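You operate a simulated robot arm through the tools that you are given. There is no shell and no other tool. Be economical: measure what you need, move in short steps, check, and stop when the job is done.

You run a simulated robot arm. Do the job below in one go: nothing can be reset, and whatever is moved stays where it is left.

TASK
Put things in order on the table. At the end: the pot with the blue foot stands where the blue jar stood; the blue jar stands where the black chock stood; the black chock stands on top of the ties box; the white clip is in the steel tray (marked "EXTRA"); whatever was shut is shut again. Leave all else as you found it, and nothing knocked over.

It is judged by the outcome, as a careful person would: the job done as asked, and still so three seconds after it is handed in. It fails if anything else is knocked over, pushed out of place, dropped, spilled or broken.

THE ROBOT
A 6-joint arm with a two-finger gripper, fixed in place. Base frame: the origin is at the foot of the arm, x ahead of it, y to its left, z up; the work surface is at about z = 0. Units: mm, degrees, N and s.
With the tool pointing down near the work surface it reaches from about 240 to 620 mm from the base axis. Its first joint turns from -66.0 to 66.0 degrees. Payload 1.37 kg.
The tool frame sits at the grasp point between the pads (the TCP): z along the fingers, y along the line on which they close. The tips reach 22 mm beyond it. The gripper opens to 92 mm. The gripper's body begins 65 mm behind the TCP.
Orientation is told as [roll, pitch, yaw] about the base's x, y, z axes, in that order, counted from this pose: with the fingers straight down and closing along the base's y, the tool's x points along the base's -x, its y along +y and its z along -z.

THE INTERFACE
- The arm moves only by the tool step_arm. Its argument "steps" is a list of rows, each a list of 7 numbers: the shift along the base's x, y, z in mm, then the turn, a rotation vector about the base's x, y, z in degrees, then the finger opening in mm, from 0 to 92. In form: [[x, y, z, ax, ay, az, claw], ...]. A call has 1 to 20 rows; each row is the pose to reach, as a shift and turn from the pose commanded when the call began. Rows are played at 5 a second. More than 50 mm and 8.6 degrees between two rows, or a gripper value outside its range, and nothing of the call is played. Where a pose cannot be reached the arm comes as near as it can. A force on the tool above 40 N (or 10 N above the force at the start of the call, whichever is more), or a blocked arm, ends the call early, and 0.2 s more pass. Each finger halts on what it meets, pressing with about 22 N; the grip force reading is that of the motor and also rises with nothing between the fingers. The clock runs only during rows and for 0.2 s after the last one: add rows that repeat a pose to give the fingers time. It gives the time, the measured TCP pose, the force on the tool (base axes), the opening and the grip force at its end, in the units of the frame above (readings bear some noise), with the torque about the TCP (base axes, N m) and any sound that the robot's microphone picked up, and new pictures: "views" is both (left out), scene, wrist or none.
- Cameras (640 x 400 px; columns grow to the right, rows downward): "scene" is fixed at [47.5, -456.2, 571.1]; the picture's right is [0.54, -0.84, 0.00], its down [-0.59, -0.38, -0.71] and it looks along [0.60, 0.38, -0.70] (base axes); focal length 237 px, centre (320, 200). "wrist" rides on the gripper at [71, 19, -102] in the tool frame; the picture's right is [-0.26, 0.96, 0.00], its down [-0.75, -0.20, -0.63] and it looks along [-0.60, -0.16, 0.78] (tool axes); focal length 280 px, centre (320, 200).
- pixel_to_xyz(camera, pixels): there is no depth. For up to 12 entries [column, row, z] of the newest picture of that camera ("zoom" is the newest enlarged one), the place [x, y] in the base frame at which the ray of that pixel passes the height z, good to about 2 mm. No time passes.
- close_up(camera, box): a new picture of the part [left, top, right, bottom] of that camera's present view, enlarged. No time passes.
- hand_in(): hands the job in; it is judged then, once.

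Work in short steps. Measure before you move; look again where a grasp or a placing could have gone wrong, and mend it. You have 80 turns and 200 pictures in all, those below and enlarged ones among them. Open the gripper and draw the arm clear of the work before you hand the job in, unless the task says otherwise; then end with one line.

The tools are called after ">>>" as a command line: name --pt "numbers of a row" for each row, then --argument value for the rest, lists and objects as JSON in quotes. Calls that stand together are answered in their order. step_arm: Moves the arm, as the interface text tells. Its arguments: {"type":"object","properties":{"steps":{"type":"array"},"views":{"type":"string","enum":["both","scene","wrist","none"]}},"required":["steps"]} The other tools are called the same way: pixel_to_xyz (camera, pixels) gives the place at which the rays of pixels pass given heights; close_up (camera, box) takes an enlarged picture of a part of a camera's view; hand_in () hands the job in.

At the start:

```text
t: 0.0
eef_pos: [359.7, -54.3, 304.4]
tool_rot: [0.1, 0.0, -0.1]
ft_force: [-0.7, 0.2, -0.7]
moment: [0.03, -0.01, 0.01]
gripper_width: 92.0
grasp_force: 0.1
```

scene: 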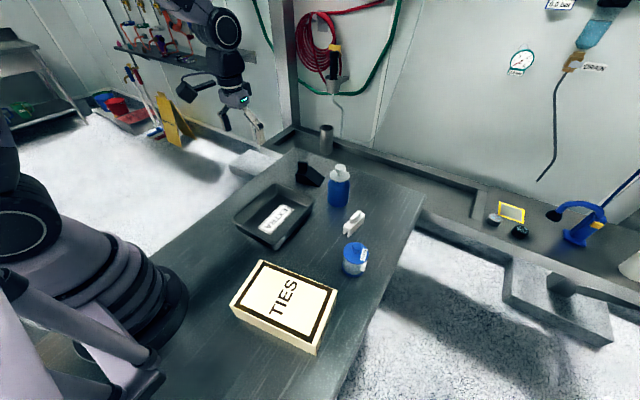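
wrist: 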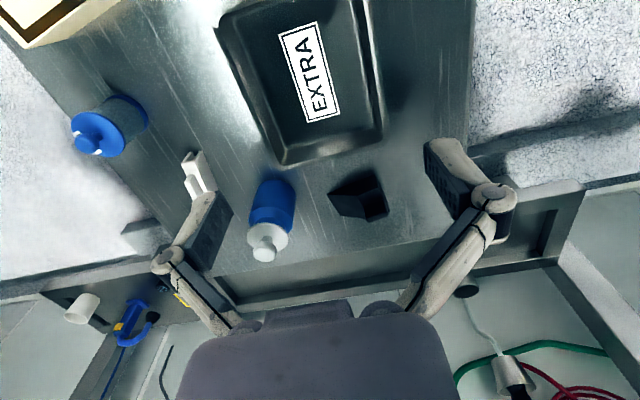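

The scene shows a blue bottle with white top near (339,185), a blue/white pot at (355,258), the chock at (308,173), the clip at (354,222), and the tray and ties box. I'll enlarge these to identify them.

>>> close_up --camera "scene" --box '[280, 140, 400, 215]'

>>> close_up --camera "scene" --box '[220, 200, 400, 360]'

>>> close_up --camera "wrist" --box '[40, 60, 400, 280]'

```text
5.33 times, centred on (340, 178) of scene
```

zoom: 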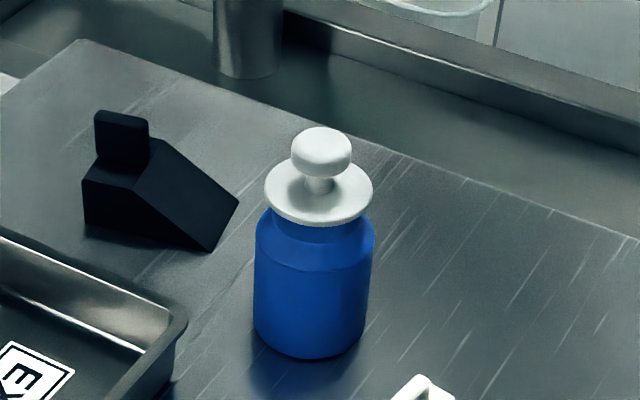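

```text
2.50 times, centred on (310, 280) of scene
```

zoom: 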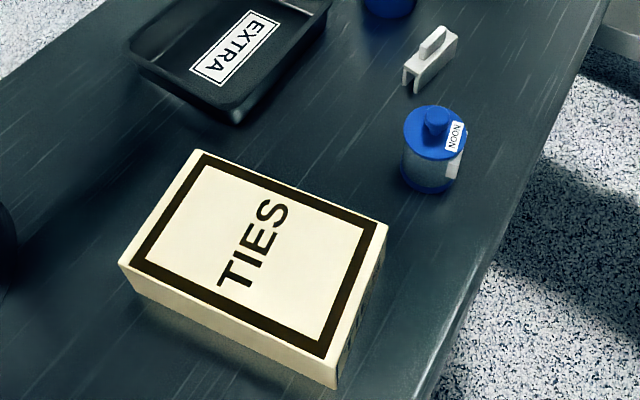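

```text
1.78 times, centred on (220, 170) of wrist
```

zoom: 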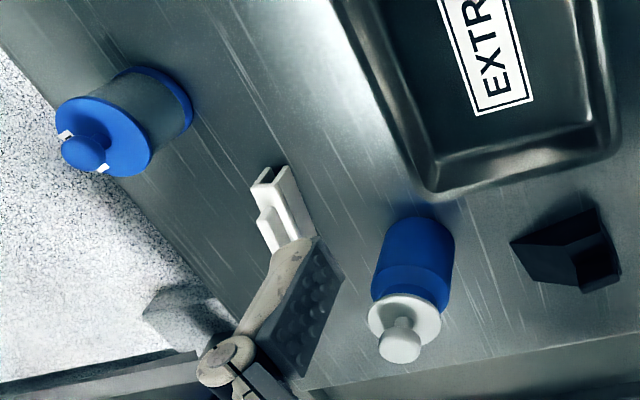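

I identify: the pot with blue foot (blue lid, grey body, "NOON" tag), the blue jar (white stopper), the chock with a knob, and the U-shaped clip with a tab. Now I measure their places from the scene and wrist pictures.

>>> pixel_to_xyz --camera "scene" --pixels '[[338.1, 201.5, 0], [338.1, 201.5, 5], [340.4, 168, 100], [319.4, 187.2, 0], [324.6, 178, 0], [295.8, 182.2, 0], [354, 268.8, 0], [356.8, 253.2, 50], [261.2, 260.8, 50], [336.8, 290, 50], [316.8, 346, 50], [230, 304.8, 50]]'

>>> pixel_to_xyz --camera "zoom" --pixels '[[425, 235, 0], [400, 310, 80], [160, 100, 0], [105, 135, 60], [300, 210, 0], [262, 180, 0], [305, 235, 0], [270, 245, 20], [512, 243, 0], [540, 282, 0], [620, 275, 0], [600, 210, 0]]'

>>> pixel_to_xyz --camera "scene" --pixels '[[316.8, 355, 0], [231, 317, 0], [336, 304, 0], [276, 249, 0], [233, 222, 30], [274, 184, 30], [313, 203, 30], [343, 237, 0], [349, 234, 0], [364, 222, 0], [344, 228, 20], [354, 212, 20]]'

```text
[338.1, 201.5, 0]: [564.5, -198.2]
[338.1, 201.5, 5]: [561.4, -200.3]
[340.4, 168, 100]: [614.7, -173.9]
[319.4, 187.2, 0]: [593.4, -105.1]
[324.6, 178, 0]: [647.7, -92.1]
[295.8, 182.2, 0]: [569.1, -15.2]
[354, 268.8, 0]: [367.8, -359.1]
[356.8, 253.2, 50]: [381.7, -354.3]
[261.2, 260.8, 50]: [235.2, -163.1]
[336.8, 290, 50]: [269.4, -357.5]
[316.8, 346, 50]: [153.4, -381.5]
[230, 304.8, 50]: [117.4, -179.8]
```

```text
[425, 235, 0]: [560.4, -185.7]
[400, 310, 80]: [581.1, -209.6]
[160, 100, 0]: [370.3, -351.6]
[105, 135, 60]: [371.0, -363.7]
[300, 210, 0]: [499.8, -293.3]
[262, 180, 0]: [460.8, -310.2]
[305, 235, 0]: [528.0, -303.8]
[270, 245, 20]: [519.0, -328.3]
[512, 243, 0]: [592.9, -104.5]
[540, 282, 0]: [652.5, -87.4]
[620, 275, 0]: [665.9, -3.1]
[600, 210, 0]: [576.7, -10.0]
```

```text
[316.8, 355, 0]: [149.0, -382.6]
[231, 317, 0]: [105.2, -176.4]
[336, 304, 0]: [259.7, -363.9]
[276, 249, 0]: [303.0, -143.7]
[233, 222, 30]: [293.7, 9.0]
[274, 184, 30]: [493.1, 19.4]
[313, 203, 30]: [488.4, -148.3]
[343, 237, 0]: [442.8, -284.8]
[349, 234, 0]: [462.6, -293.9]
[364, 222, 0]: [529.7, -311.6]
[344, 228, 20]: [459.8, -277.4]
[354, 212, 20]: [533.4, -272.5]
```

First estimates: jar at about (563,-193), pot (369,-357), clip (495,-300), chock spanning (572..667, -105..-5). The chock is close to the reach limit, so I move nearer for a better view of it and the jar.

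>>> step_arm --pt "30 -10 -20 0 0 0 92" --pt "60 -20 -40 0 0 0 92" --pt "90 -30 -60 0 0 0 92" --pt "90 -30 -60 0 0 0 92" --views "wrist"

```text
t: 1.0
eef_pos: [450.3, -84.8, 242.4]
tool_rot: [0.1, 0.0, -0.1]
ft_force: [-0.6, -0.3, 0.6]
moment: [-0.01, 0.01, 0.01]
gripper_width: 92.3
grasp_force: 0.0
```

wrist: 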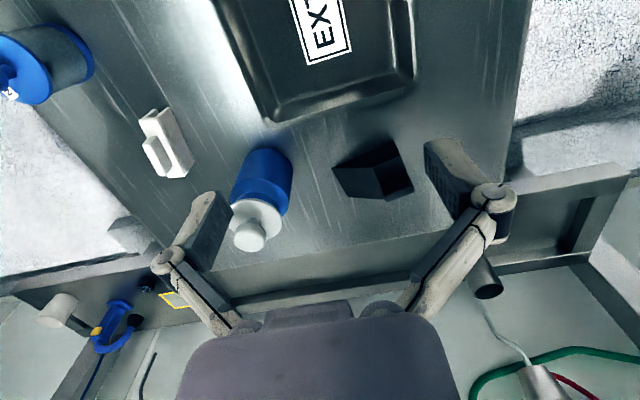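

The chock is at (375,170) and the jar at (262,195) in the wrist view. I enlarge both and the clip.

>>> close_up --camera "wrist" --box '[220, 125, 428, 255]'

>>> close_up --camera "wrist" --box '[100, 90, 228, 170]'

```text
3.08 times, centred on (324, 190) of wrist
```

zoom: 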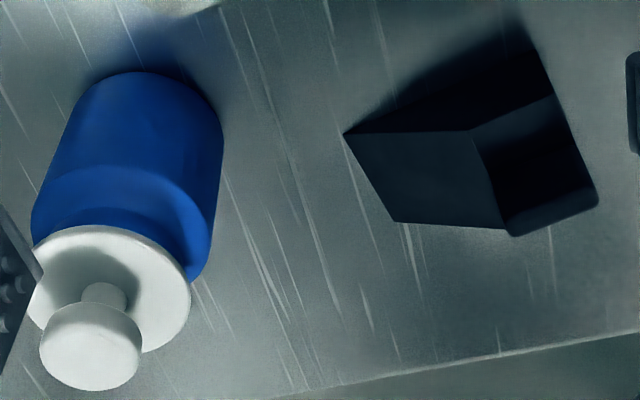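

```text
5.00 times, centred on (164, 130) of wrist
```

zoom: 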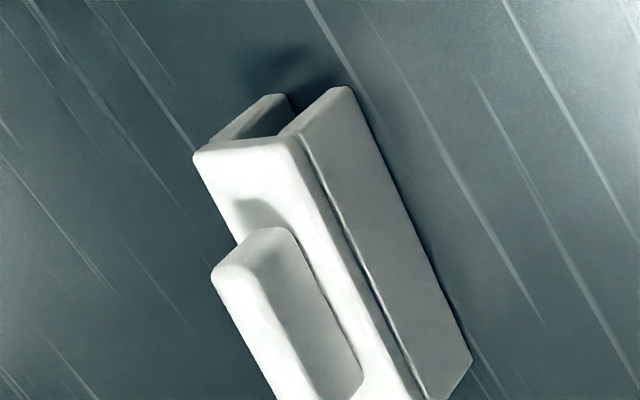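

The chock's shape is dark; I enlarge it further in both views and measure the known edges.

>>> close_up --camera "scene" --box '[290, 155, 330, 190]'

>>> close_up --camera "wrist" --box '[325, 130, 421, 208]'

>>> pixel_to_xyz --camera "wrist" --pixels '[[332.1, 168.2, 0], [348.4, 197.1, 0], [393.9, 141.2, 0], [400.4, 155, 40], [414.4, 191.6, 40], [372.8, 167.2, 40], [384.1, 201.4, 40], [414.4, 191.6, 60], [372.8, 167.2, 60]]'

```text
11.43 times, centred on (310, 172) of scene
```

zoom: 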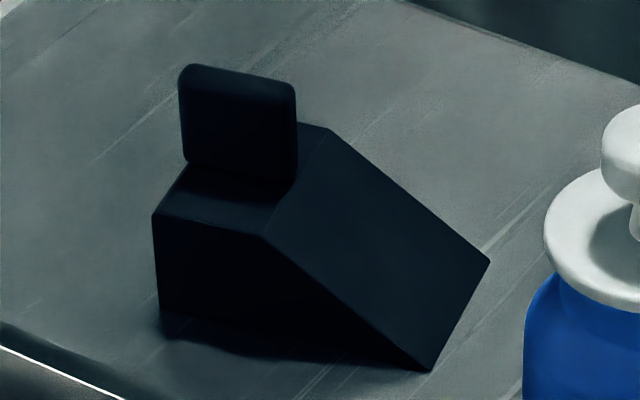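

```text
5.13 times, centred on (373, 169) of wrist
```

zoom: 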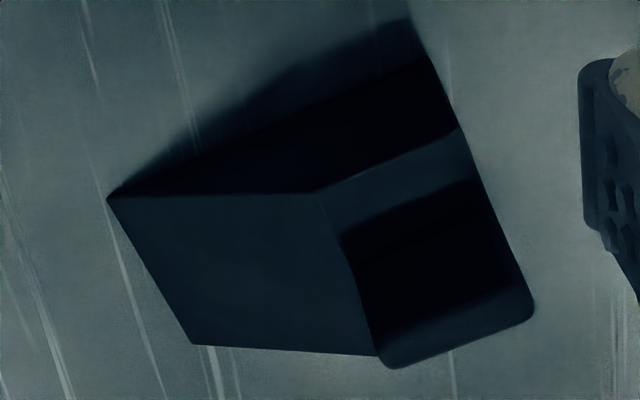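

```text
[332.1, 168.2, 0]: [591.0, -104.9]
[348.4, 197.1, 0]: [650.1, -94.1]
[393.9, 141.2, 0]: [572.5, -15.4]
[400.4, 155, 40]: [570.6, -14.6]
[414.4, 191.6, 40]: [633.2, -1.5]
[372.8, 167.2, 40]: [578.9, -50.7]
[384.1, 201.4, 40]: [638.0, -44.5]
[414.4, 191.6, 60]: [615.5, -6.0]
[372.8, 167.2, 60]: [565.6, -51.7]
```

The chock is a 60×92 mm wedge about 40 mm high with a plate handle standing on its heel. I measure the handle from both cameras at candidate heights.

>>> pixel_to_xyz --camera "wrist" --pixels '[[382.7, 194.3, 75], [412.4, 184.6, 75], [386.2, 201.8, 75], [414.9, 190, 75], [376.9, 175.8, 40], [402.2, 165.1, 40], [382.7, 194.3, 65], [412.4, 184.6, 65]]'

>>> pixel_to_xyz --camera "scene" --pixels '[[295.4, 173.8, 40], [305.2, 175.6, 40], [298.2, 169.3, 40], [307.4, 171.6, 40], [297.9, 161.6, 75], [307.6, 162.9, 75], [297.9, 161.6, 65], [307.6, 162.9, 65]]'

```text
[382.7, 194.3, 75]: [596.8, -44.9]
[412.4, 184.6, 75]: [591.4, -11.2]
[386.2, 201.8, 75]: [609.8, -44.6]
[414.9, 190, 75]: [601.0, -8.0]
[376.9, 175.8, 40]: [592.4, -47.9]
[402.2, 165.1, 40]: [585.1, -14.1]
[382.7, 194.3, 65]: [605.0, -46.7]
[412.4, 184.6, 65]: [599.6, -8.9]
```

```text
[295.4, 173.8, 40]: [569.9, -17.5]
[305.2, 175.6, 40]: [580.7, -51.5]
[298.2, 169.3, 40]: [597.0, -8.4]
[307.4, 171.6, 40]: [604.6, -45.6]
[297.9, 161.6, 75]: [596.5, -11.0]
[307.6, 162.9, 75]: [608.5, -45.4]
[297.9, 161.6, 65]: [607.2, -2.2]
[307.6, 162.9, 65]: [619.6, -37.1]
```

Handle plate: about 12 mm thick, 35 mm long along the wedge, centre ≈(604,-28), z 40–75. I will grip it along its length with yaw +11.6°; first move above it.

>>> step_arm --pt "40 14 -10 0 0 4 92" --pt "80 28 -30 0 0 8 92" --pt "120 42 -60 0 0 11.6 92" --pt "154 56 -90 0 0 11.6 92" --pt "154 56 -110 0 0 11.6 92" --pt "154 56 -110 0 0 11.6 92" --views "both"

```text
refused: row 3 steps farther than a row can; nothing moved
```

Row 3 was slightly over 50 mm; I split it more finely.

>>> step_arm --pt "35 14 -10 0 0 4 92" --pt "70 28 -30 0 0 8 92" --pt "105 42 -50 0 0 11.6 92" --pt "135 50 -70 0 0 11.6 92" --pt "154 56 -90 0 0 11.6 92" --pt "154 56 -110 0 0 11.6 92" --pt "154 56 -110 0 0 11.6 92" --views "both"

```text
t: 2.6
eef_pos: [604.5, -28.7, 132.4]
tool_rot: [0.0, -0.1, 11.6]
ft_force: [-0.9, -0.4, 0.1]
moment: [0.01, -0.01, -0.01]
gripper_width: 91.8
grasp_force: 0.1
```

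scene: 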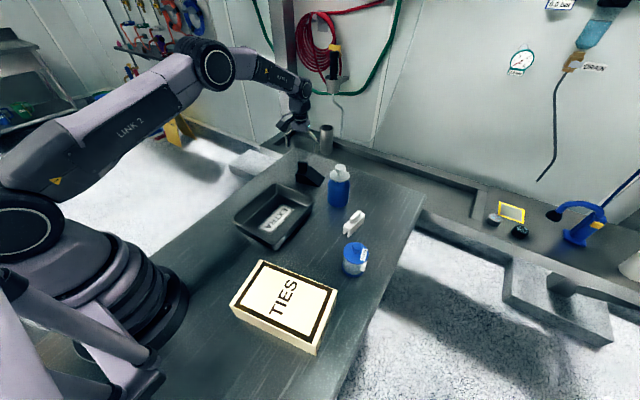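
wrist: 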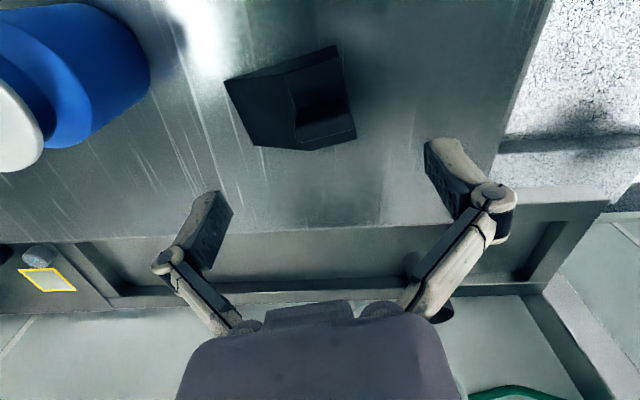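

The arm is at (604.5,-28.7,132). I enlarge the handle at (325,125) to refine its centre.

>>> close_up --camera "wrist" --box '[210, 35, 370, 160]'

>>> pixel_to_xyz --camera "wrist" --pixels '[[304, 150, 75], [356, 137, 75], [300, 128, 75], [352, 118, 75], [224, 80, 0], [252, 146, 0], [337, 45, 40], [286, 72, 40]]'

```text
3.20 times, centred on (290, 98) of wrist
```

zoom: 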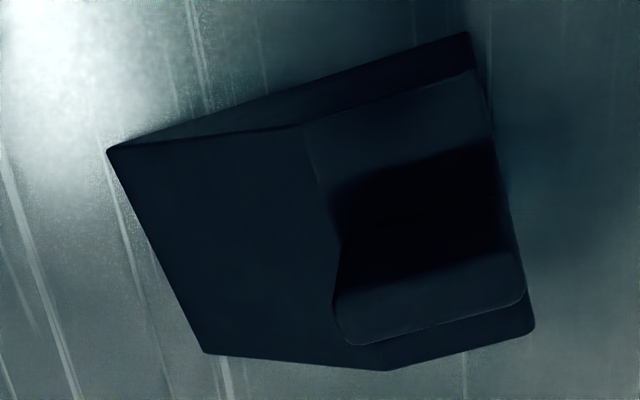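

```text
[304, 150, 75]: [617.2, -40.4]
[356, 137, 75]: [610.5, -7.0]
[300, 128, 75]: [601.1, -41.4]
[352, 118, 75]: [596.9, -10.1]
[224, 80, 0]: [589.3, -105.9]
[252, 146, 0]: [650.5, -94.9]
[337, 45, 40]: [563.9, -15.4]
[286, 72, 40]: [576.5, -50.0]
```

Handle-top corners give a centre of ≈(602,-27). I shift (-2,+1.5), descend to z≈67 and close.

>>> step_arm --pt "-2 1.5 -30 0 0 0 92" --pt "-2 1.5 -50 0 0 0 92" --pt "-2 1.5 -65 0 0 0 92" --pt "-2 1.5 -65 0 0 0 60" --pt "-2 1.5 -65 0 0 0 40" --pt "-2 1.5 -65 0 0 0 20" --pt "-2 1.5 -65 0 0 0 20" --pt "-2 1.5 -65 0 0 0 20" --views "wrist"

```text
t: 4.4
eef_pos: [602.1, -28.2, 67.6]
tool_rot: [-0.1, 0.0, 11.6]
ft_force: [-1.0, -0.4, -0.2]
moment: [-0.05, -0.01, 0.04]
gripper_width: 37.7
grasp_force: 22.2
```

wrist: 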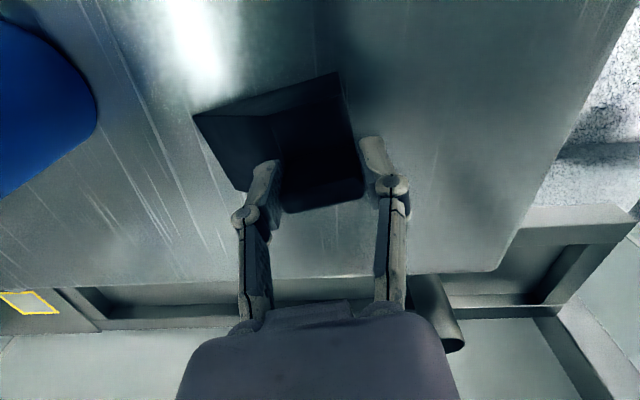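

Handle is held (37.7 mm, 22 N). I lift straight up.

>>> step_arm --pt "0 0 10 0 0 0 20" --pt "0 0 30 0 0 0 20" --pt "0 0 60 0 0 0 20" --pt "0 0 100 0 0 0 20" --pt "0 0 130 0 0 0 20" --pt "0 0 130 0 0 0 20" --views "wrist"

```text
t: 5.8
eef_pos: [601.4, -26.8, 196.2]
tool_rot: [0.0, 0.0, 11.6]
ft_force: [0.0, 0.4, -2.1]
moment: [0.02, 0.05, 0.0]
gripper_width: 37.5
grasp_force: 21.8
```

wrist: 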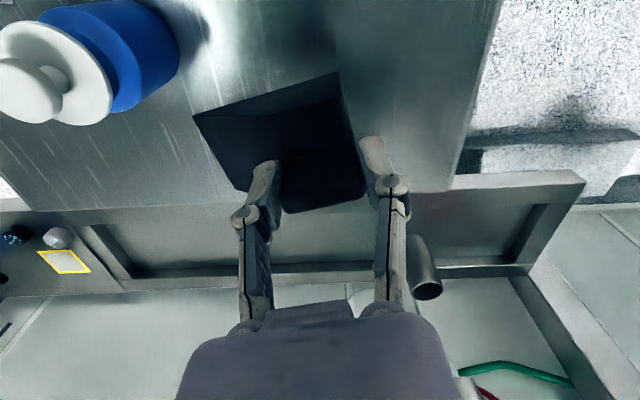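

The chock is lifted cleanly. I enlarge the ties box in the scene view to get its height and corners precisely.

>>> close_up --camera "scene" --box '[224, 255, 344, 360]'

```text
3.81 times, centred on (284, 308) of scene
```

zoom: 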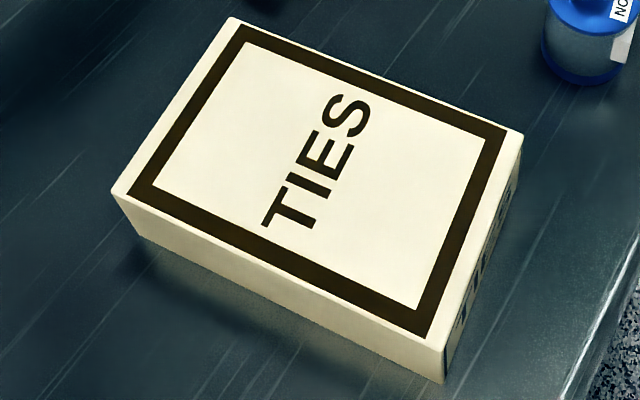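

>>> pixel_to_xyz --camera "zoom" --pixels '[[445, 345, 45], [445, 383, 0], [445, 345, 55], [112, 192, 45], [140, 238, 0], [112, 192, 55], [230, 17, 50], [522, 133, 50], [445, 345, 50], [112, 192, 50]]'

```text
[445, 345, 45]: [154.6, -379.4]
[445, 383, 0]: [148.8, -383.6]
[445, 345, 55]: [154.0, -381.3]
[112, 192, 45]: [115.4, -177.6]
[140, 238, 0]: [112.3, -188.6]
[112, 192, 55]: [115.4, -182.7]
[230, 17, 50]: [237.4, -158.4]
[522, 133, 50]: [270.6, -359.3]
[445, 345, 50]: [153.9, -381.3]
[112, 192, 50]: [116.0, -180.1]
```

Box top spans (115..270, -158..-381), height ≈50–55, centre (194,-270). I carry the chock at height to TCP (186,-244).

>>> step_arm --pt "-20 -10 0 0 0 0 20" --pt "-52 -27 0 0 0 0 20" --pt "-92 -48 0 0 0 0 20" --pt "-132 -69 0 0 0 0 20" --pt "-172 -90 0 0 0 0 20" --pt "-212 -111 0 0 0 0 20" --pt "-252 -132 0 0 0 0 20" --pt "-292 -153 0 0 0 0 20" --pt "-332 -174 0 0 0 0 20" --pt "-368 -193 0 0 0 0 20" --pt "-396 -207 0 0 0 0 20" --pt "-416 -217 0 0 0 0 20" --pt "-416 -217 -20 0 0 0 20" --pt "-416 -217 -40 0 0 0 20" --pt "-416 -217 -40 0 0 0 20" --views "both"

```text
t: 9.0
eef_pos: [184.1, -245.1, 160.3]
tool_rot: [0.0, 0.0, 11.6]
ft_force: [-1.3, -0.6, -1.5]
moment: [0.01, 0.0, -0.03]
gripper_width: 37.5
grasp_force: 21.9
```

scene: 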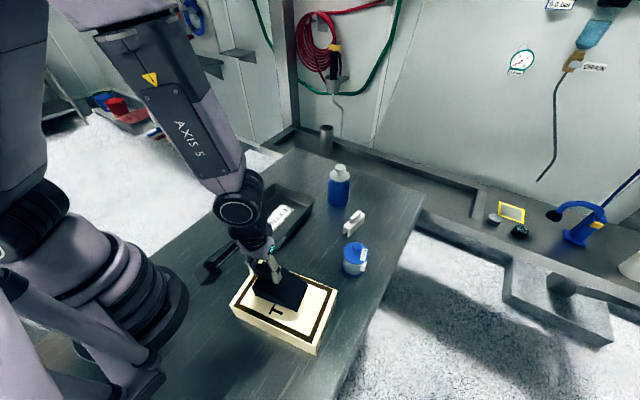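
wrist: 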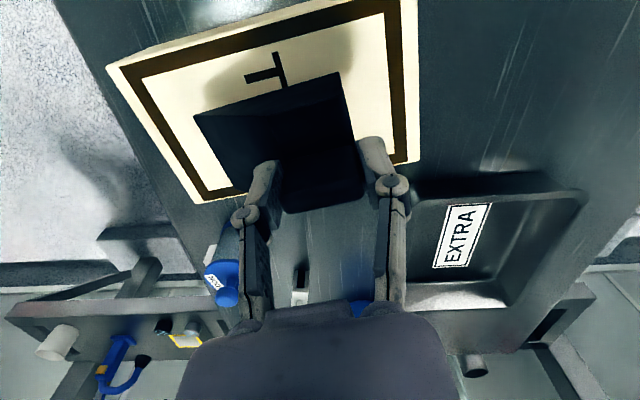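

The chock hovers over the box. I lower to just above the estimated top, then in 3 mm steps.

>>> step_arm --pt "0 0 -15 0 0 0 20" --pt "0 0 -28 0 0 0 20" --pt "0 0 -31 0 0 0 20" --pt "0 0 -34 0 0 0 20" --pt "0 0 -34 0 0 0 20" --views "scene"

```text
t: 10.2
eef_pos: [186.0, -245.4, 125.2]
tool_rot: [-0.1, -0.1, 11.7]
ft_force: [-3.2, 0.7, 27.8]
moment: [0.1, 0.03, 0.08]
gripper_width: 37.7
grasp_force: 21.9
```

scene: 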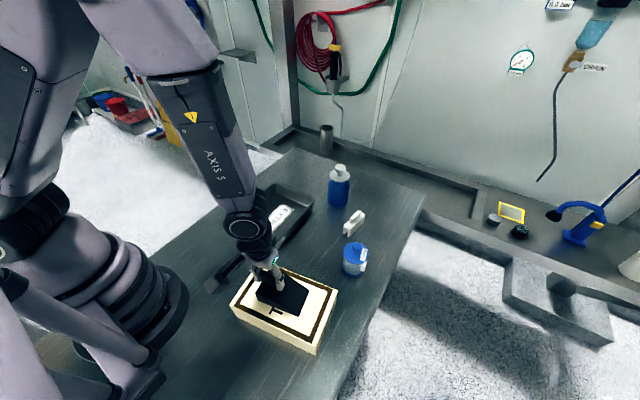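

Contact at z=125 (28 N up), so the chock is seated. I ease up 1 mm, open and rise.

>>> step_arm --pt "0 0 1.5 0 0 0 20" --pt "0 0 1.5 0 0 0 40" --pt "0 0 1.5 0 0 0 60" --pt "0 0 1.5 0 0 0 60" --pt "0 0 20 0 0 0 60" --pt "0 0 60 0 0 0 60" --pt "0 0 100 0 0 0 60" --pt "0 0 100 0 0 0 60" --views "both"

```text
t: 12.0
eef_pos: [185.6, -244.0, 224.0]
tool_rot: [0.0, 0.0, 11.6]
ft_force: [-0.2, 0.2, -0.6]
moment: [-0.01, -0.03, 0.0]
gripper_width: 59.9
grasp_force: 0.0
```

scene: 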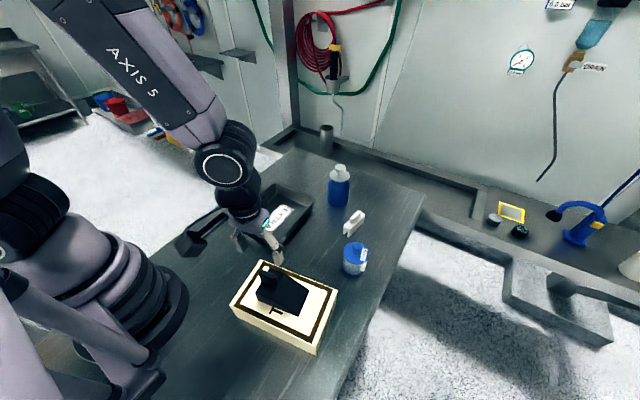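
wrist: 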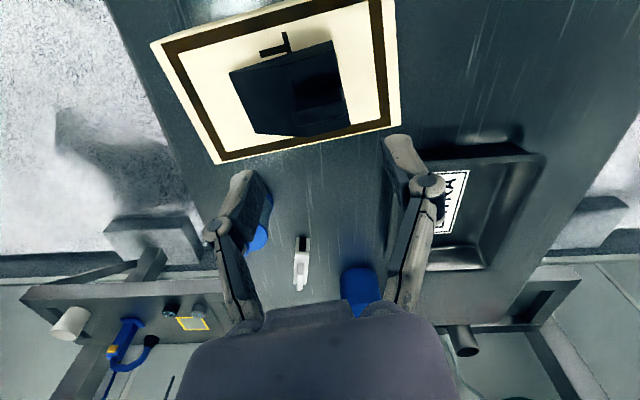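

The chock stands well on the box. Next, the jar: I move to (450,-190) at height to measure it.

>>> step_arm --pt "33 6 6 0 0 -3 92" --pt "66 12 12 0 0 -6 92" --pt "99 18 16 0 0 -9 92" --pt "132 26 16 0 0 -11.6 92" --pt "172 34 16 0 0 -11.6 92" --pt "212 42 16 0 0 -11.6 92" --pt "244 50 16 0 0 -11.6 92" --pt "264 54 16 0 0 -11.6 92" --pt "264 54 16 0 0 -11.6 92" --views "wrist"

>>> close_up --camera "wrist" --box '[250, 120, 410, 250]'

>>> close_up --camera "scene" --box '[310, 155, 374, 215]'

```text
t: 14.0
eef_pos: [449.5, -187.9, 242.1]
tool_rot: [-0.1, 0.0, 0.0]
ft_force: [-0.5, -0.7, -0.2]
moment: [-0.01, 0.0, 0.0]
gripper_width: 92.0
grasp_force: 0.1
```

wrist: 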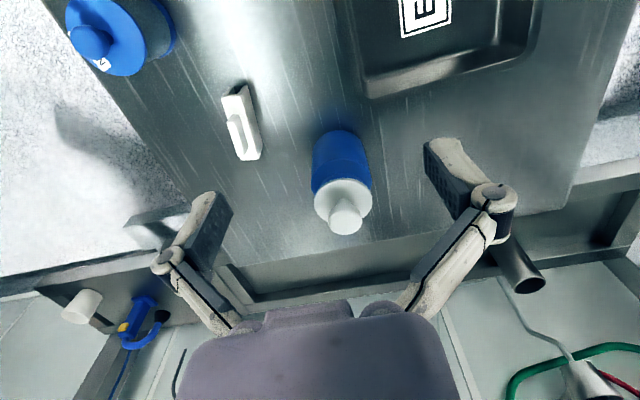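

```text
3.08 times, centred on (330, 185) of wrist
```

zoom: 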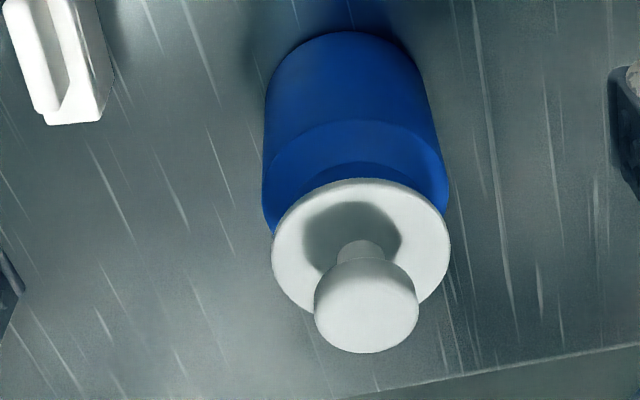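

```text
6.67 times, centred on (342, 185) of scene
```

zoom: 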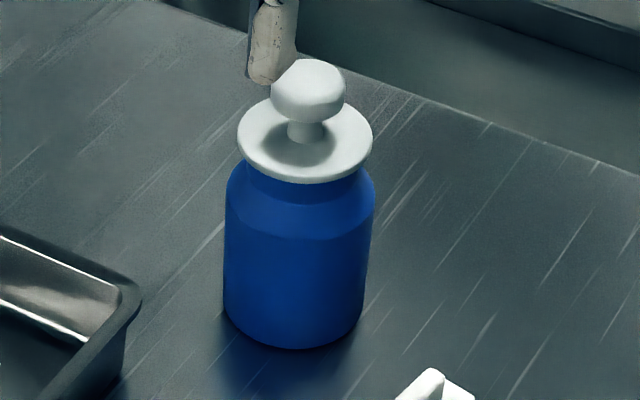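

>>> pixel_to_xyz --camera "scene" --pixels '[[337.9, 200.4, 0], [339.8, 175.7, 75], [339.8, 175.7, 85], [340.3, 167, 100], [340.3, 167, 110], [337.9, 207.3, 0]]'

>>> pixel_to_xyz --camera "wrist" --pixels '[[343.3, 200.3, 75], [343.3, 200.3, 85], [345, 222.4, 100], [345, 222.4, 110], [338.1, 130.4, 0], [313, 203, 75], [372.6, 203, 75]]'

```text
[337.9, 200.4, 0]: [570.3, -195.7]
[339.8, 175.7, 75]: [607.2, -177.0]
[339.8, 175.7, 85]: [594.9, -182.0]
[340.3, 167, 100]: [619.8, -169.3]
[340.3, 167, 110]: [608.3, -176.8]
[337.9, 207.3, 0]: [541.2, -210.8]
```

```text
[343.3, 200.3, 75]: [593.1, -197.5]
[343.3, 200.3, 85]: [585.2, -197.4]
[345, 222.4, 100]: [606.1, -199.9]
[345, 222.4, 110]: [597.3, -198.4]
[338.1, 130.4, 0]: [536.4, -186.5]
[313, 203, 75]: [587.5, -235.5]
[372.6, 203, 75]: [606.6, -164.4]
```

Triangulating both views: jar axis ≈(572,-196), body radius ≈33 up to z≈68, lid at z≈102, knob top ≈130. A straight-down grasp would bring the palm onto the knob, so I tilt the tool 40° (fingers pointing forward-down) and align for an oblique approach.

>>> step_arm --pt "0 0 0 0 -8 0 92" --pt "0 -2 -10 0 -16 0 92" --pt "0 -4 -30 0 -24 0 92" --pt "0 -6 -50 0 -32 0 92" --pt "10 -8 -70 0 -40 0 92" --pt "25 -8 -90 0 -40 0 92" --pt "25 -8 -90 0 -40 0 92" --views "both"

```text
t: 15.6
eef_pos: [475.6, -195.8, 151.7]
tool_rot: [0.0, -40.1, -0.1]
ft_force: [0.2, 0.6, 0.0]
moment: [0.0, 0.05, 0.02]
gripper_width: 91.9
grasp_force: 0.1
out of reach, approached as far as the arm can: row 4, 5
```

scene: 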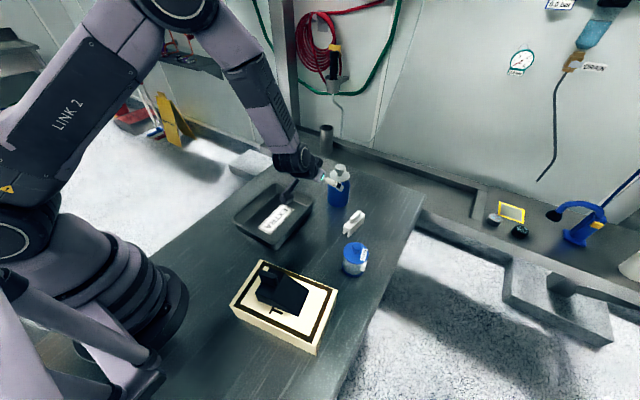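
wrist: 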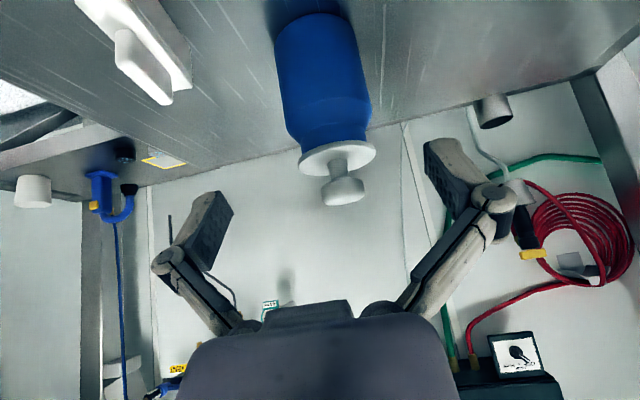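

Tilted view shows the jar clearly: lid centre (337,157), knob top (343,191). I check the axis with these pixels.

>>> pixel_to_xyz --camera "wrist" --pixels '[[337, 157, 102], [299, 162, 102], [376, 152, 102], [343, 190, 128], [277, 50, 30], [360, 38, 30], [287, 120, 68], [371, 108, 68]]'

```text
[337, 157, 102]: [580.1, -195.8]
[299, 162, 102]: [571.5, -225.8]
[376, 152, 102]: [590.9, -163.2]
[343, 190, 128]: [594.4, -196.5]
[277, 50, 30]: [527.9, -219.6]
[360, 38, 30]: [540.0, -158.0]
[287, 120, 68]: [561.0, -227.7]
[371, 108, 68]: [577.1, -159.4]
```

Axis y≈-195 confirmed. I advance along the tool axis to TCP (572,-195,50) and stop before closing to check.

>>> step_arm --pt "12 1 -2 0 0 0 92" --pt "32 1 -27 0 0 0 92" --pt "52 1 -52 0 0 0 92" --pt "72 1 -77 0 0 0 92" --pt "86 1 -92 0 0 0 92" --pt "96 1 -102 0 0 0 92" --pt "96 1 -102 0 0 0 92" --views "both"

```text
t: 17.2
eef_pos: [571.4, -199.2, 50.1]
tool_rot: [0.0, -40.0, -0.2]
ft_force: [-0.8, -0.1, 0.7]
moment: [0.0, -0.03, 0.01]
gripper_width: 92.1
grasp_force: 0.1
```

scene: 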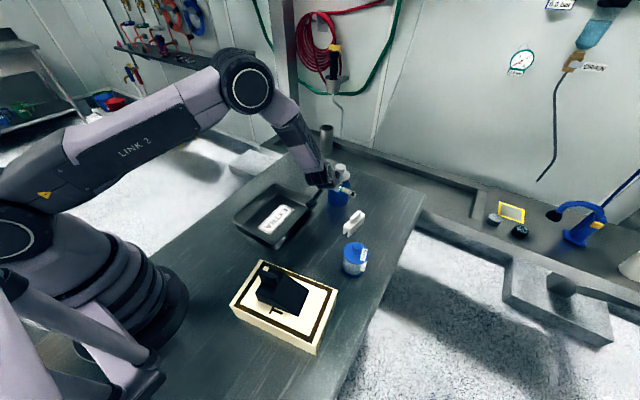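
wrist: 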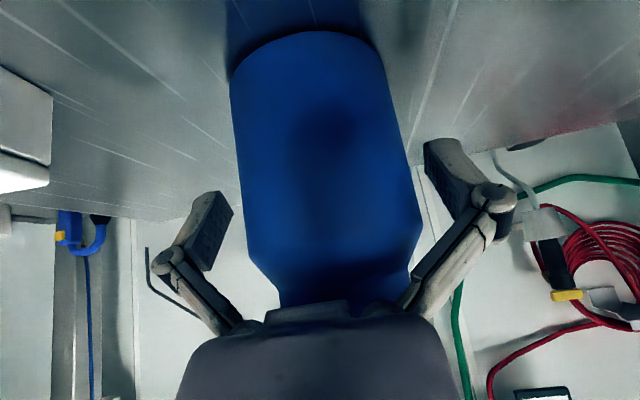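

The jar sits between the fingers (edges 242–413 vs fingers 232–425, centred). I close on it.

>>> step_arm --pt "0 0 0 0 0 0 75" --pt "0 0 0 0 0 0 60" --pt "0 0 0 0 0 0 50" --pt "0 0 0 0 0 0 50" --pt "0 0 0 0 0 0 50" --views "wrist"

```text
t: 18.4
eef_pos: [571.9, -196.8, 49.0]
tool_rot: [0.1, -40.1, 0.1]
ft_force: [-0.9, -0.7, -0.3]
moment: [-0.05, 0.04, -0.02]
gripper_width: 66.7
grasp_force: 22.0
```

wrist: 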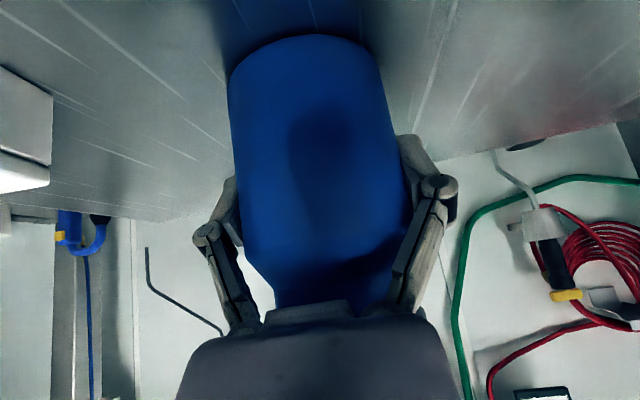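

Gripped at 66.7 mm. I lift gently and check the load.

>>> step_arm --pt "0 0 5 0 0 0 50" --pt "0 0 15 0 0 0 50" --pt "0 0 30 0 0 0 50" --pt "0 0 30 0 0 0 50" --views "both"

>>> pixel_to_xyz --camera "wrist" --pixels '[[310, 35, 30]]'

```text
t: 19.4
eef_pos: [571.2, -196.3, 80.0]
tool_rot: [0.0, -40.0, 0.0]
ft_force: [-0.3, -0.8, -1.6]
moment: [0.01, 0.01, -0.02]
gripper_width: 67.0
grasp_force: 21.7
```

scene: 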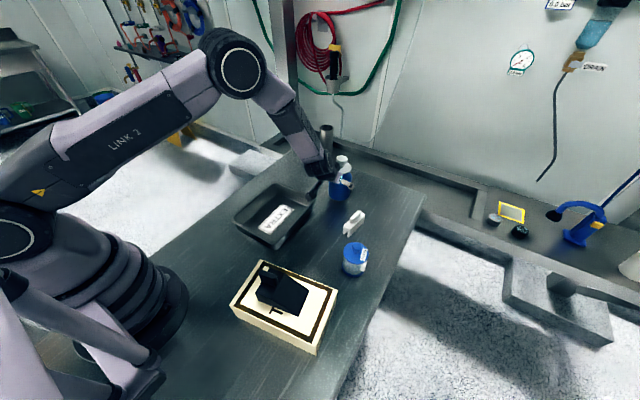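
wrist: 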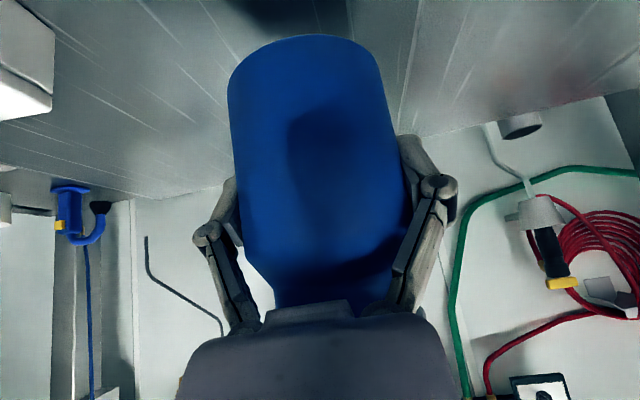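

```text
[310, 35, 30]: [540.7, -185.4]
```

The jar is light and firm. I carry it to the chock's former spot: TCP (610,-54), then down.

>>> step_arm --pt "4 15 0 0 0 0 50" --pt "12 45 0 0 0 0 50" --pt "21 78 0 0 0 0 50" --pt "30 110 0 0 0 0 50" --pt "37 134 0 0 0 0 50" --pt "39 142.5 0 0 0 0 50" --pt "39 142.5 -12 0 0 0 50" --pt "39 142.5 -22 0 0 0 50" --pt "39 142.5 -26 0 0 0 50" --pt "39 142.5 -26 0 0 0 50" --views "both"

```text
t: 21.6
eef_pos: [609.8, -56.4, 53.9]
tool_rot: [0.1, -39.9, 0.0]
ft_force: [-0.3, -0.6, -1.4]
moment: [0.02, -0.02, 0.02]
gripper_width: 66.6
grasp_force: 22.7
```

scene: 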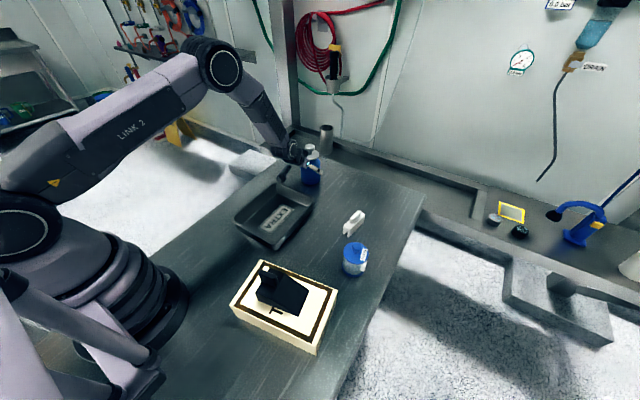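
wrist: 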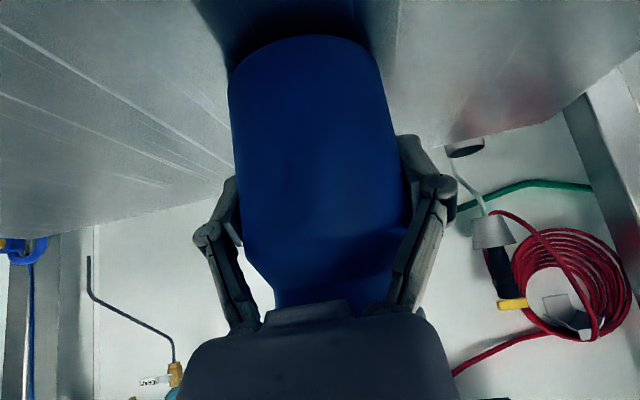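

Above the spot with about 4 mm left. I lower in small steps to contact.

>>> step_arm --pt "0 0 -2 0 0 0 50" --pt "0 0 -3 0 0 0 50" --pt "0 0 -4 0 0 0 50" --pt "0 0 -4.5 0 0 0 50" --pt "0 0 -4.5 0 0 0 50" --views "none"

```text
t: 22.8
eef_pos: [610.2, -55.5, 50.0]
tool_rot: [0.2, -40.0, 0.0]
ft_force: [0.3, -0.9, 2.7]
moment: [-0.19, -0.04, -0.05]
gripper_width: 65.4
grasp_force: 22.3
```

Light contact (+4 N change). I open the fingers and withdraw backwards along the tool axis.

>>> step_arm --pt "0 0 0 0 0 0 72" --pt "0 0 0 0 0 0 85" --pt "0 0 0 0 0 0 92" --pt "0 0 0 0 0 0 92" --pt "-20 0 24 0 0 0 92" --pt "-45 0 52 0 0 0 92" --pt "-72 0 84 0 0 0 92" --pt "-95 0 112 0 0 0 92" --pt "-95 0 112 0 0 0 92" --views "both"

```text
t: 24.8
eef_pos: [513.0, -61.8, 161.9]
tool_rot: [0.0, -40.1, 0.3]
ft_force: [-0.1, -0.2, -0.1]
moment: [0.05, 0.04, 0.03]
gripper_width: 92.0
grasp_force: 0.0
out of reach, approached as far as the arm can: row 6, 7, 8, 9
```

scene: 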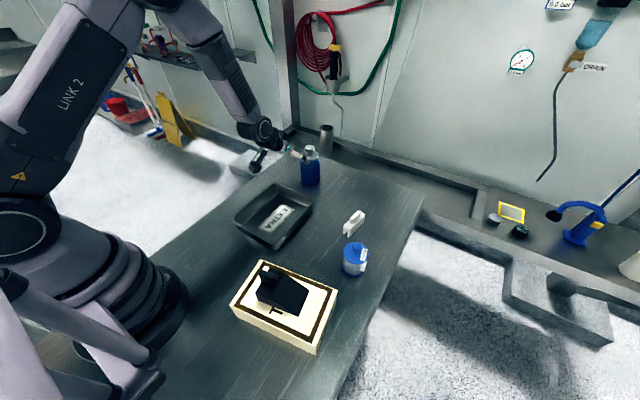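
wrist: 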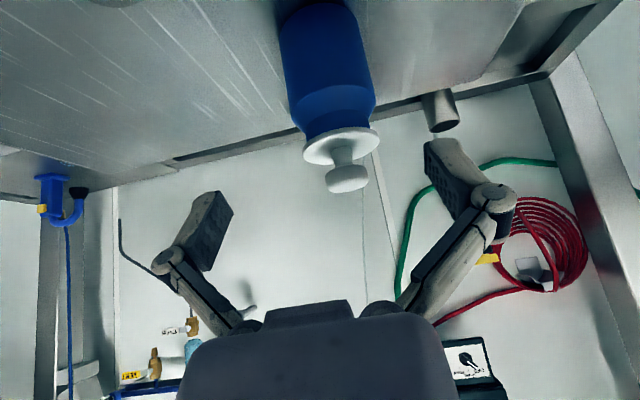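

The jar stands upright with its lid on at the chock's old place. I return the tool to vertical while rising, heading to view the pot.

>>> step_arm --pt "-10 -10 10 0 8 0 92" --pt "-25 -25 30 0 16 0 92" --pt "-45 -50 50 0 24 0 92" --pt "-70 -75 70 0 32 0 92" --pt "-95 -100 85 0 40 0 92" --pt "-120 -130 85 0 40 0 92" --pt "-145 -165 85 0 40 0 92" --pt "-170 -205 85 0 40 0 92" --pt "-195 -245 85 0 40 0 92" --pt "-210 -270 85 0 40 0 92" --pt "-210 -270 85 0 40 0 92" --views "wrist"

>>> close_up --camera "scene" --box '[325, 200, 389, 285]'

```text
t: 27.2
eef_pos: [299.4, -332.6, 247.0]
tool_rot: [-0.1, 0.0, 0.0]
ft_force: [-0.3, 0.2, -0.4]
moment: [0.02, 0.02, -0.03]
gripper_width: 92.0
grasp_force: 0.0
out of reach, approached as far as the arm can: row 2, 3
```

wrist: 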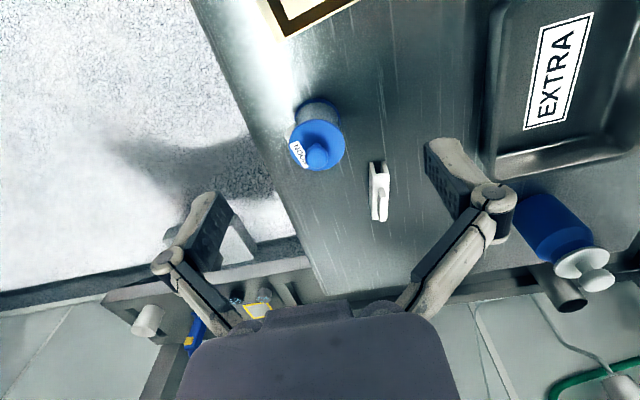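

```text
4.71 times, centred on (357, 242) of scene
```

zoom: 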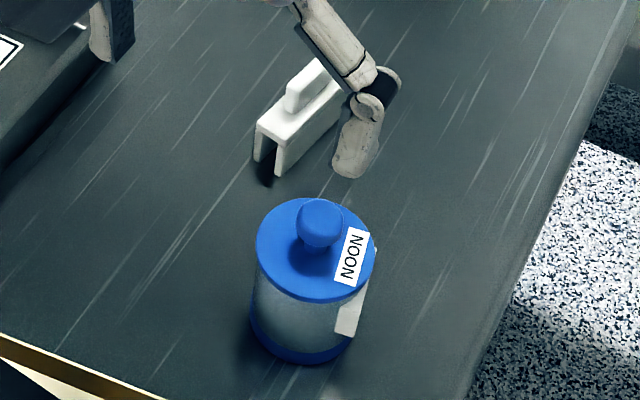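

I enlarge the pot in the wrist view ((318,140)) to triangulate its height and axis; it has a label on the -y side I want to keep the fingers off.

>>> close_up --camera "wrist" --box '[270, 85, 366, 185]'

>>> close_up --camera "wrist" --box '[345, 145, 425, 235]'

```text
4.00 times, centred on (318, 135) of wrist
```

zoom: 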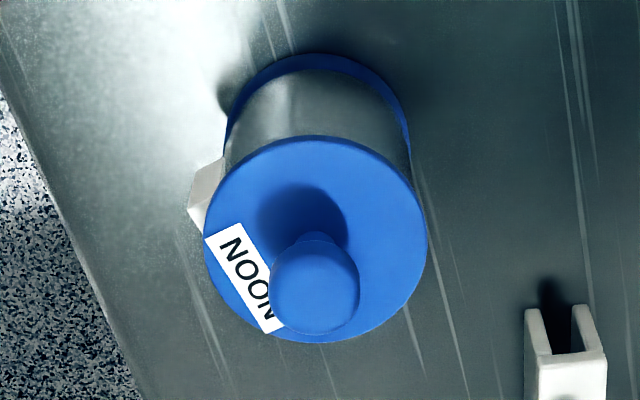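

```text
4.44 times, centred on (385, 190) of wrist
```

zoom: 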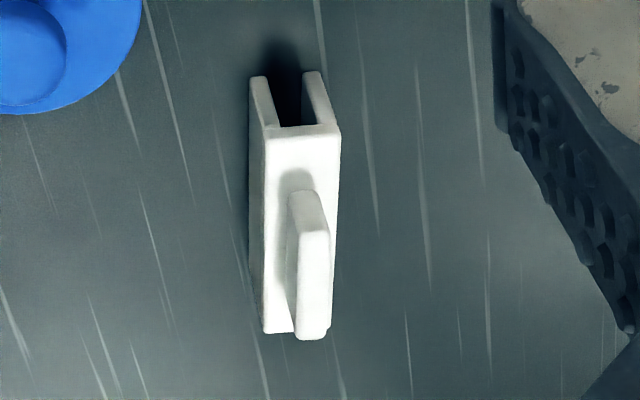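

>>> pixel_to_xyz --camera "wrist" --pixels '[[316.9, 144.8, 50], [316.9, 144.8, 70], [288.8, 144.8, 62], [345, 144.8, 62], [315.5, 98.25, 0], [316.5, 157.5, 70], [316.5, 157.5, 90], [289, 130, 30]]'

>>> pixel_to_xyz --camera "scene" --pixels '[[356.1, 253.1, 50], [356.1, 253.1, 70], [357, 245.7, 70], [357, 245.7, 90], [353.4, 268.4, 0], [353.4, 277.3, 0]]'

>>> pixel_to_xyz --camera "zoom" --pixels '[[265, 130, 25], [340, 130, 25], [265, 332, 25], [312, 220, 45], [313, 335, 45], [300, 265, 40], [265, 130, 35], [340, 130, 35]]'

```text
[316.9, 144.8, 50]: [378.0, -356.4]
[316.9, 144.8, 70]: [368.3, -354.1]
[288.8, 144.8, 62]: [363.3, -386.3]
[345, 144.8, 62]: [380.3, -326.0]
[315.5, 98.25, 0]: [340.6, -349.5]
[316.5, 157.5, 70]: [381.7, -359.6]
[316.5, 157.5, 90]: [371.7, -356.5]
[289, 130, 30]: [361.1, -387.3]
```

```text
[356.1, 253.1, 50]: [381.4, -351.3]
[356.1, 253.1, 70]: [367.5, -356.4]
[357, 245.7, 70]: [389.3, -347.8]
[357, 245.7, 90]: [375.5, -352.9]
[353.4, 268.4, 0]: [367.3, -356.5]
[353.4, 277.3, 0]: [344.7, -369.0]
```

```text
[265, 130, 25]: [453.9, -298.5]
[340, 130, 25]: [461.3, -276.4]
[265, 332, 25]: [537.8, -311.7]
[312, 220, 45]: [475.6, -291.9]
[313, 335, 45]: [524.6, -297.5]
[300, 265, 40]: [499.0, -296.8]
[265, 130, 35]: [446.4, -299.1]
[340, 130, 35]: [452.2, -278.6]
```

Pot axis ≈(369,-355), lid (r≈31) at z≈69 overhanging a slightly thinner body, knob top ≈95, tab on the -y side. I'll grip the body under the lid with a 40° tilted tool heading yaw -70° (keeps fingers off the tab). First the yaw turn at height.

>>> step_arm --pt "0 5 0 0 0 -8 92" --pt "5 15 -5 0 0 -16 92" --pt "10 25 -10 0 0 -24 92" --pt "15 35 -15 0 0 -32 92" --pt "20 42 -20 0 0 -40 92" --pt "25 48 -30 0 0 -48 92" --pt "30 54 -40 0 0 -56 92" --pt "36 60 -50 0 0 -64 92" --pt "36 62 -60 0 0 -70 92" --pt "36 62 -60 0 0 -70 92" --views "none"

>>> step_arm --pt "0 0 0 -7.5 -2.7 0 92" --pt "0 0 -10 -15 -5.5 0 92" --pt "2 -5 -20 -22.5 -8.2 0 92" --pt "5 -10 -30 -30 -11 0 92" --pt "8 -15 -45 -37.6 -13.7 0 92" --pt "10 -18 -60 -37.6 -13.7 0 92" --pt "10 -18 -60 -37.6 -13.7 0 92" --views "both"

```text
t: 29.4
eef_pos: [339.6, -270.4, 186.6]
tool_rot: [0.1, 0.0, -70.2]
ft_force: [0.1, -0.1, -0.7]
moment: [-0.03, 0.04, 0.01]
gripper_width: 91.8
grasp_force: 0.0
```

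```text
t: 31.0
eef_pos: [349.4, -287.6, 127.7]
tool_rot: [-0.3, -39.9, -69.8]
ft_force: [0.9, 0.0, -0.9]
moment: [0.02, -0.01, 0.03]
gripper_width: 92.0
grasp_force: 0.0
out of reach, approached as far as the arm can: row 3, 4
```

scene: 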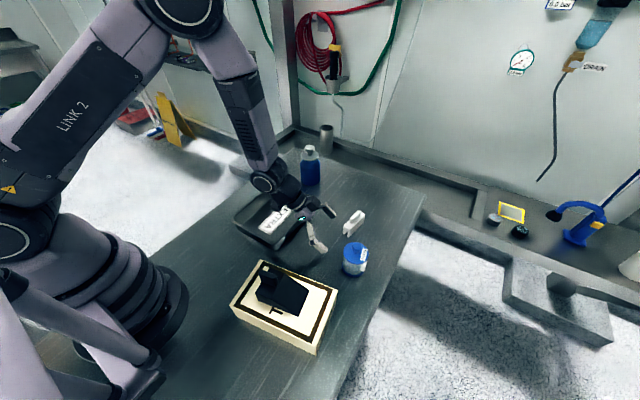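
wrist: 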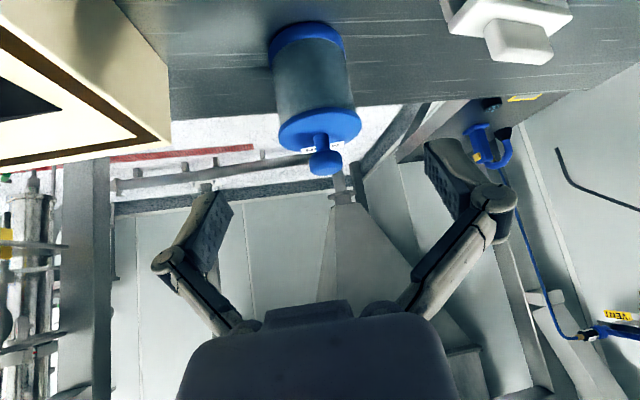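

The pot is squarely in view (body 280–352, lid centre (320,128)). I check its axis from this viewpoint before advancing.

>>> pixel_to_xyz --camera "wrist" --pixels '[[280, 135, 67], [361, 123, 67], [320, 128, 69], [273, 52, 8], [343, 38, 8], [308, 28, 0]]'

>>> close_up --camera "wrist" --box '[240, 5, 400, 180]'

```text
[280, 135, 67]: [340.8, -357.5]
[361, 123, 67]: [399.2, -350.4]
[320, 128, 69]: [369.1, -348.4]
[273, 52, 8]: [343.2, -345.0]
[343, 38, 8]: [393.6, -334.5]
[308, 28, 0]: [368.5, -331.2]
```

```text
2.29 times, centred on (320, 92) of wrist
```

zoom: 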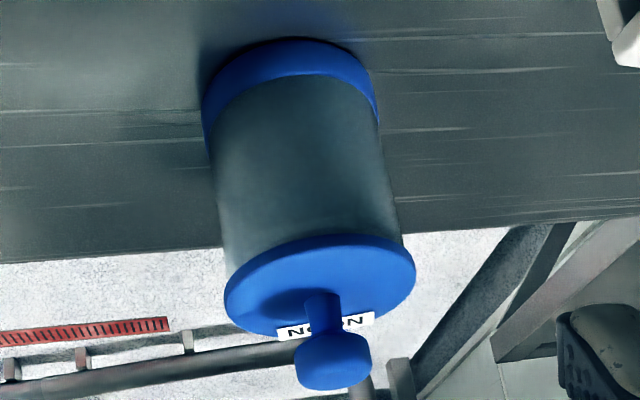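

The axis (369,-354) is consistent; foot top ≈ z 12. I advance along the tool axis to TCP (369,-354,38) without closing.

>>> step_arm --pt "4 -14 -19 0 0 0 92" --pt "9 -30 -40 0 0 0 92" --pt "14 -45 -61 0 0 0 92" --pt "18 -58 -78 0 0 0 92" --pt "20 -66 -89.5 0 0 0 92" --pt "20 -66 -89.5 0 0 0 92" --views "both"

```text
t: 32.4
eef_pos: [368.8, -353.7, 38.8]
tool_rot: [-0.3, -40.0, -69.9]
ft_force: [0.0, 0.2, 0.0]
moment: [-0.01, 0.01, 0.01]
gripper_width: 91.8
grasp_force: 0.1
out of reach, approached as far as the arm can: row 2
```

scene: 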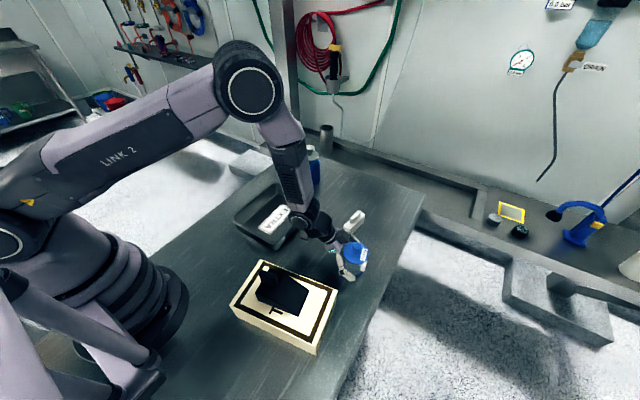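
wrist: 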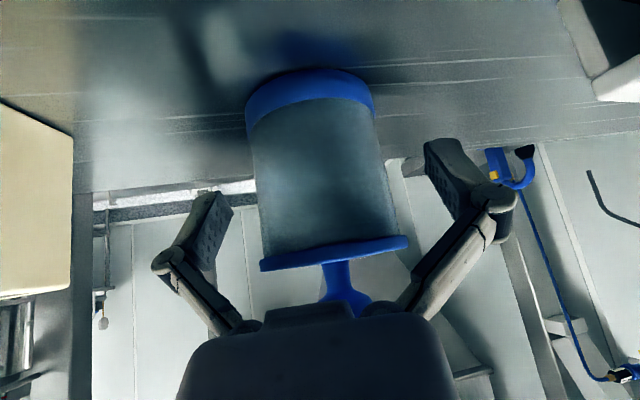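

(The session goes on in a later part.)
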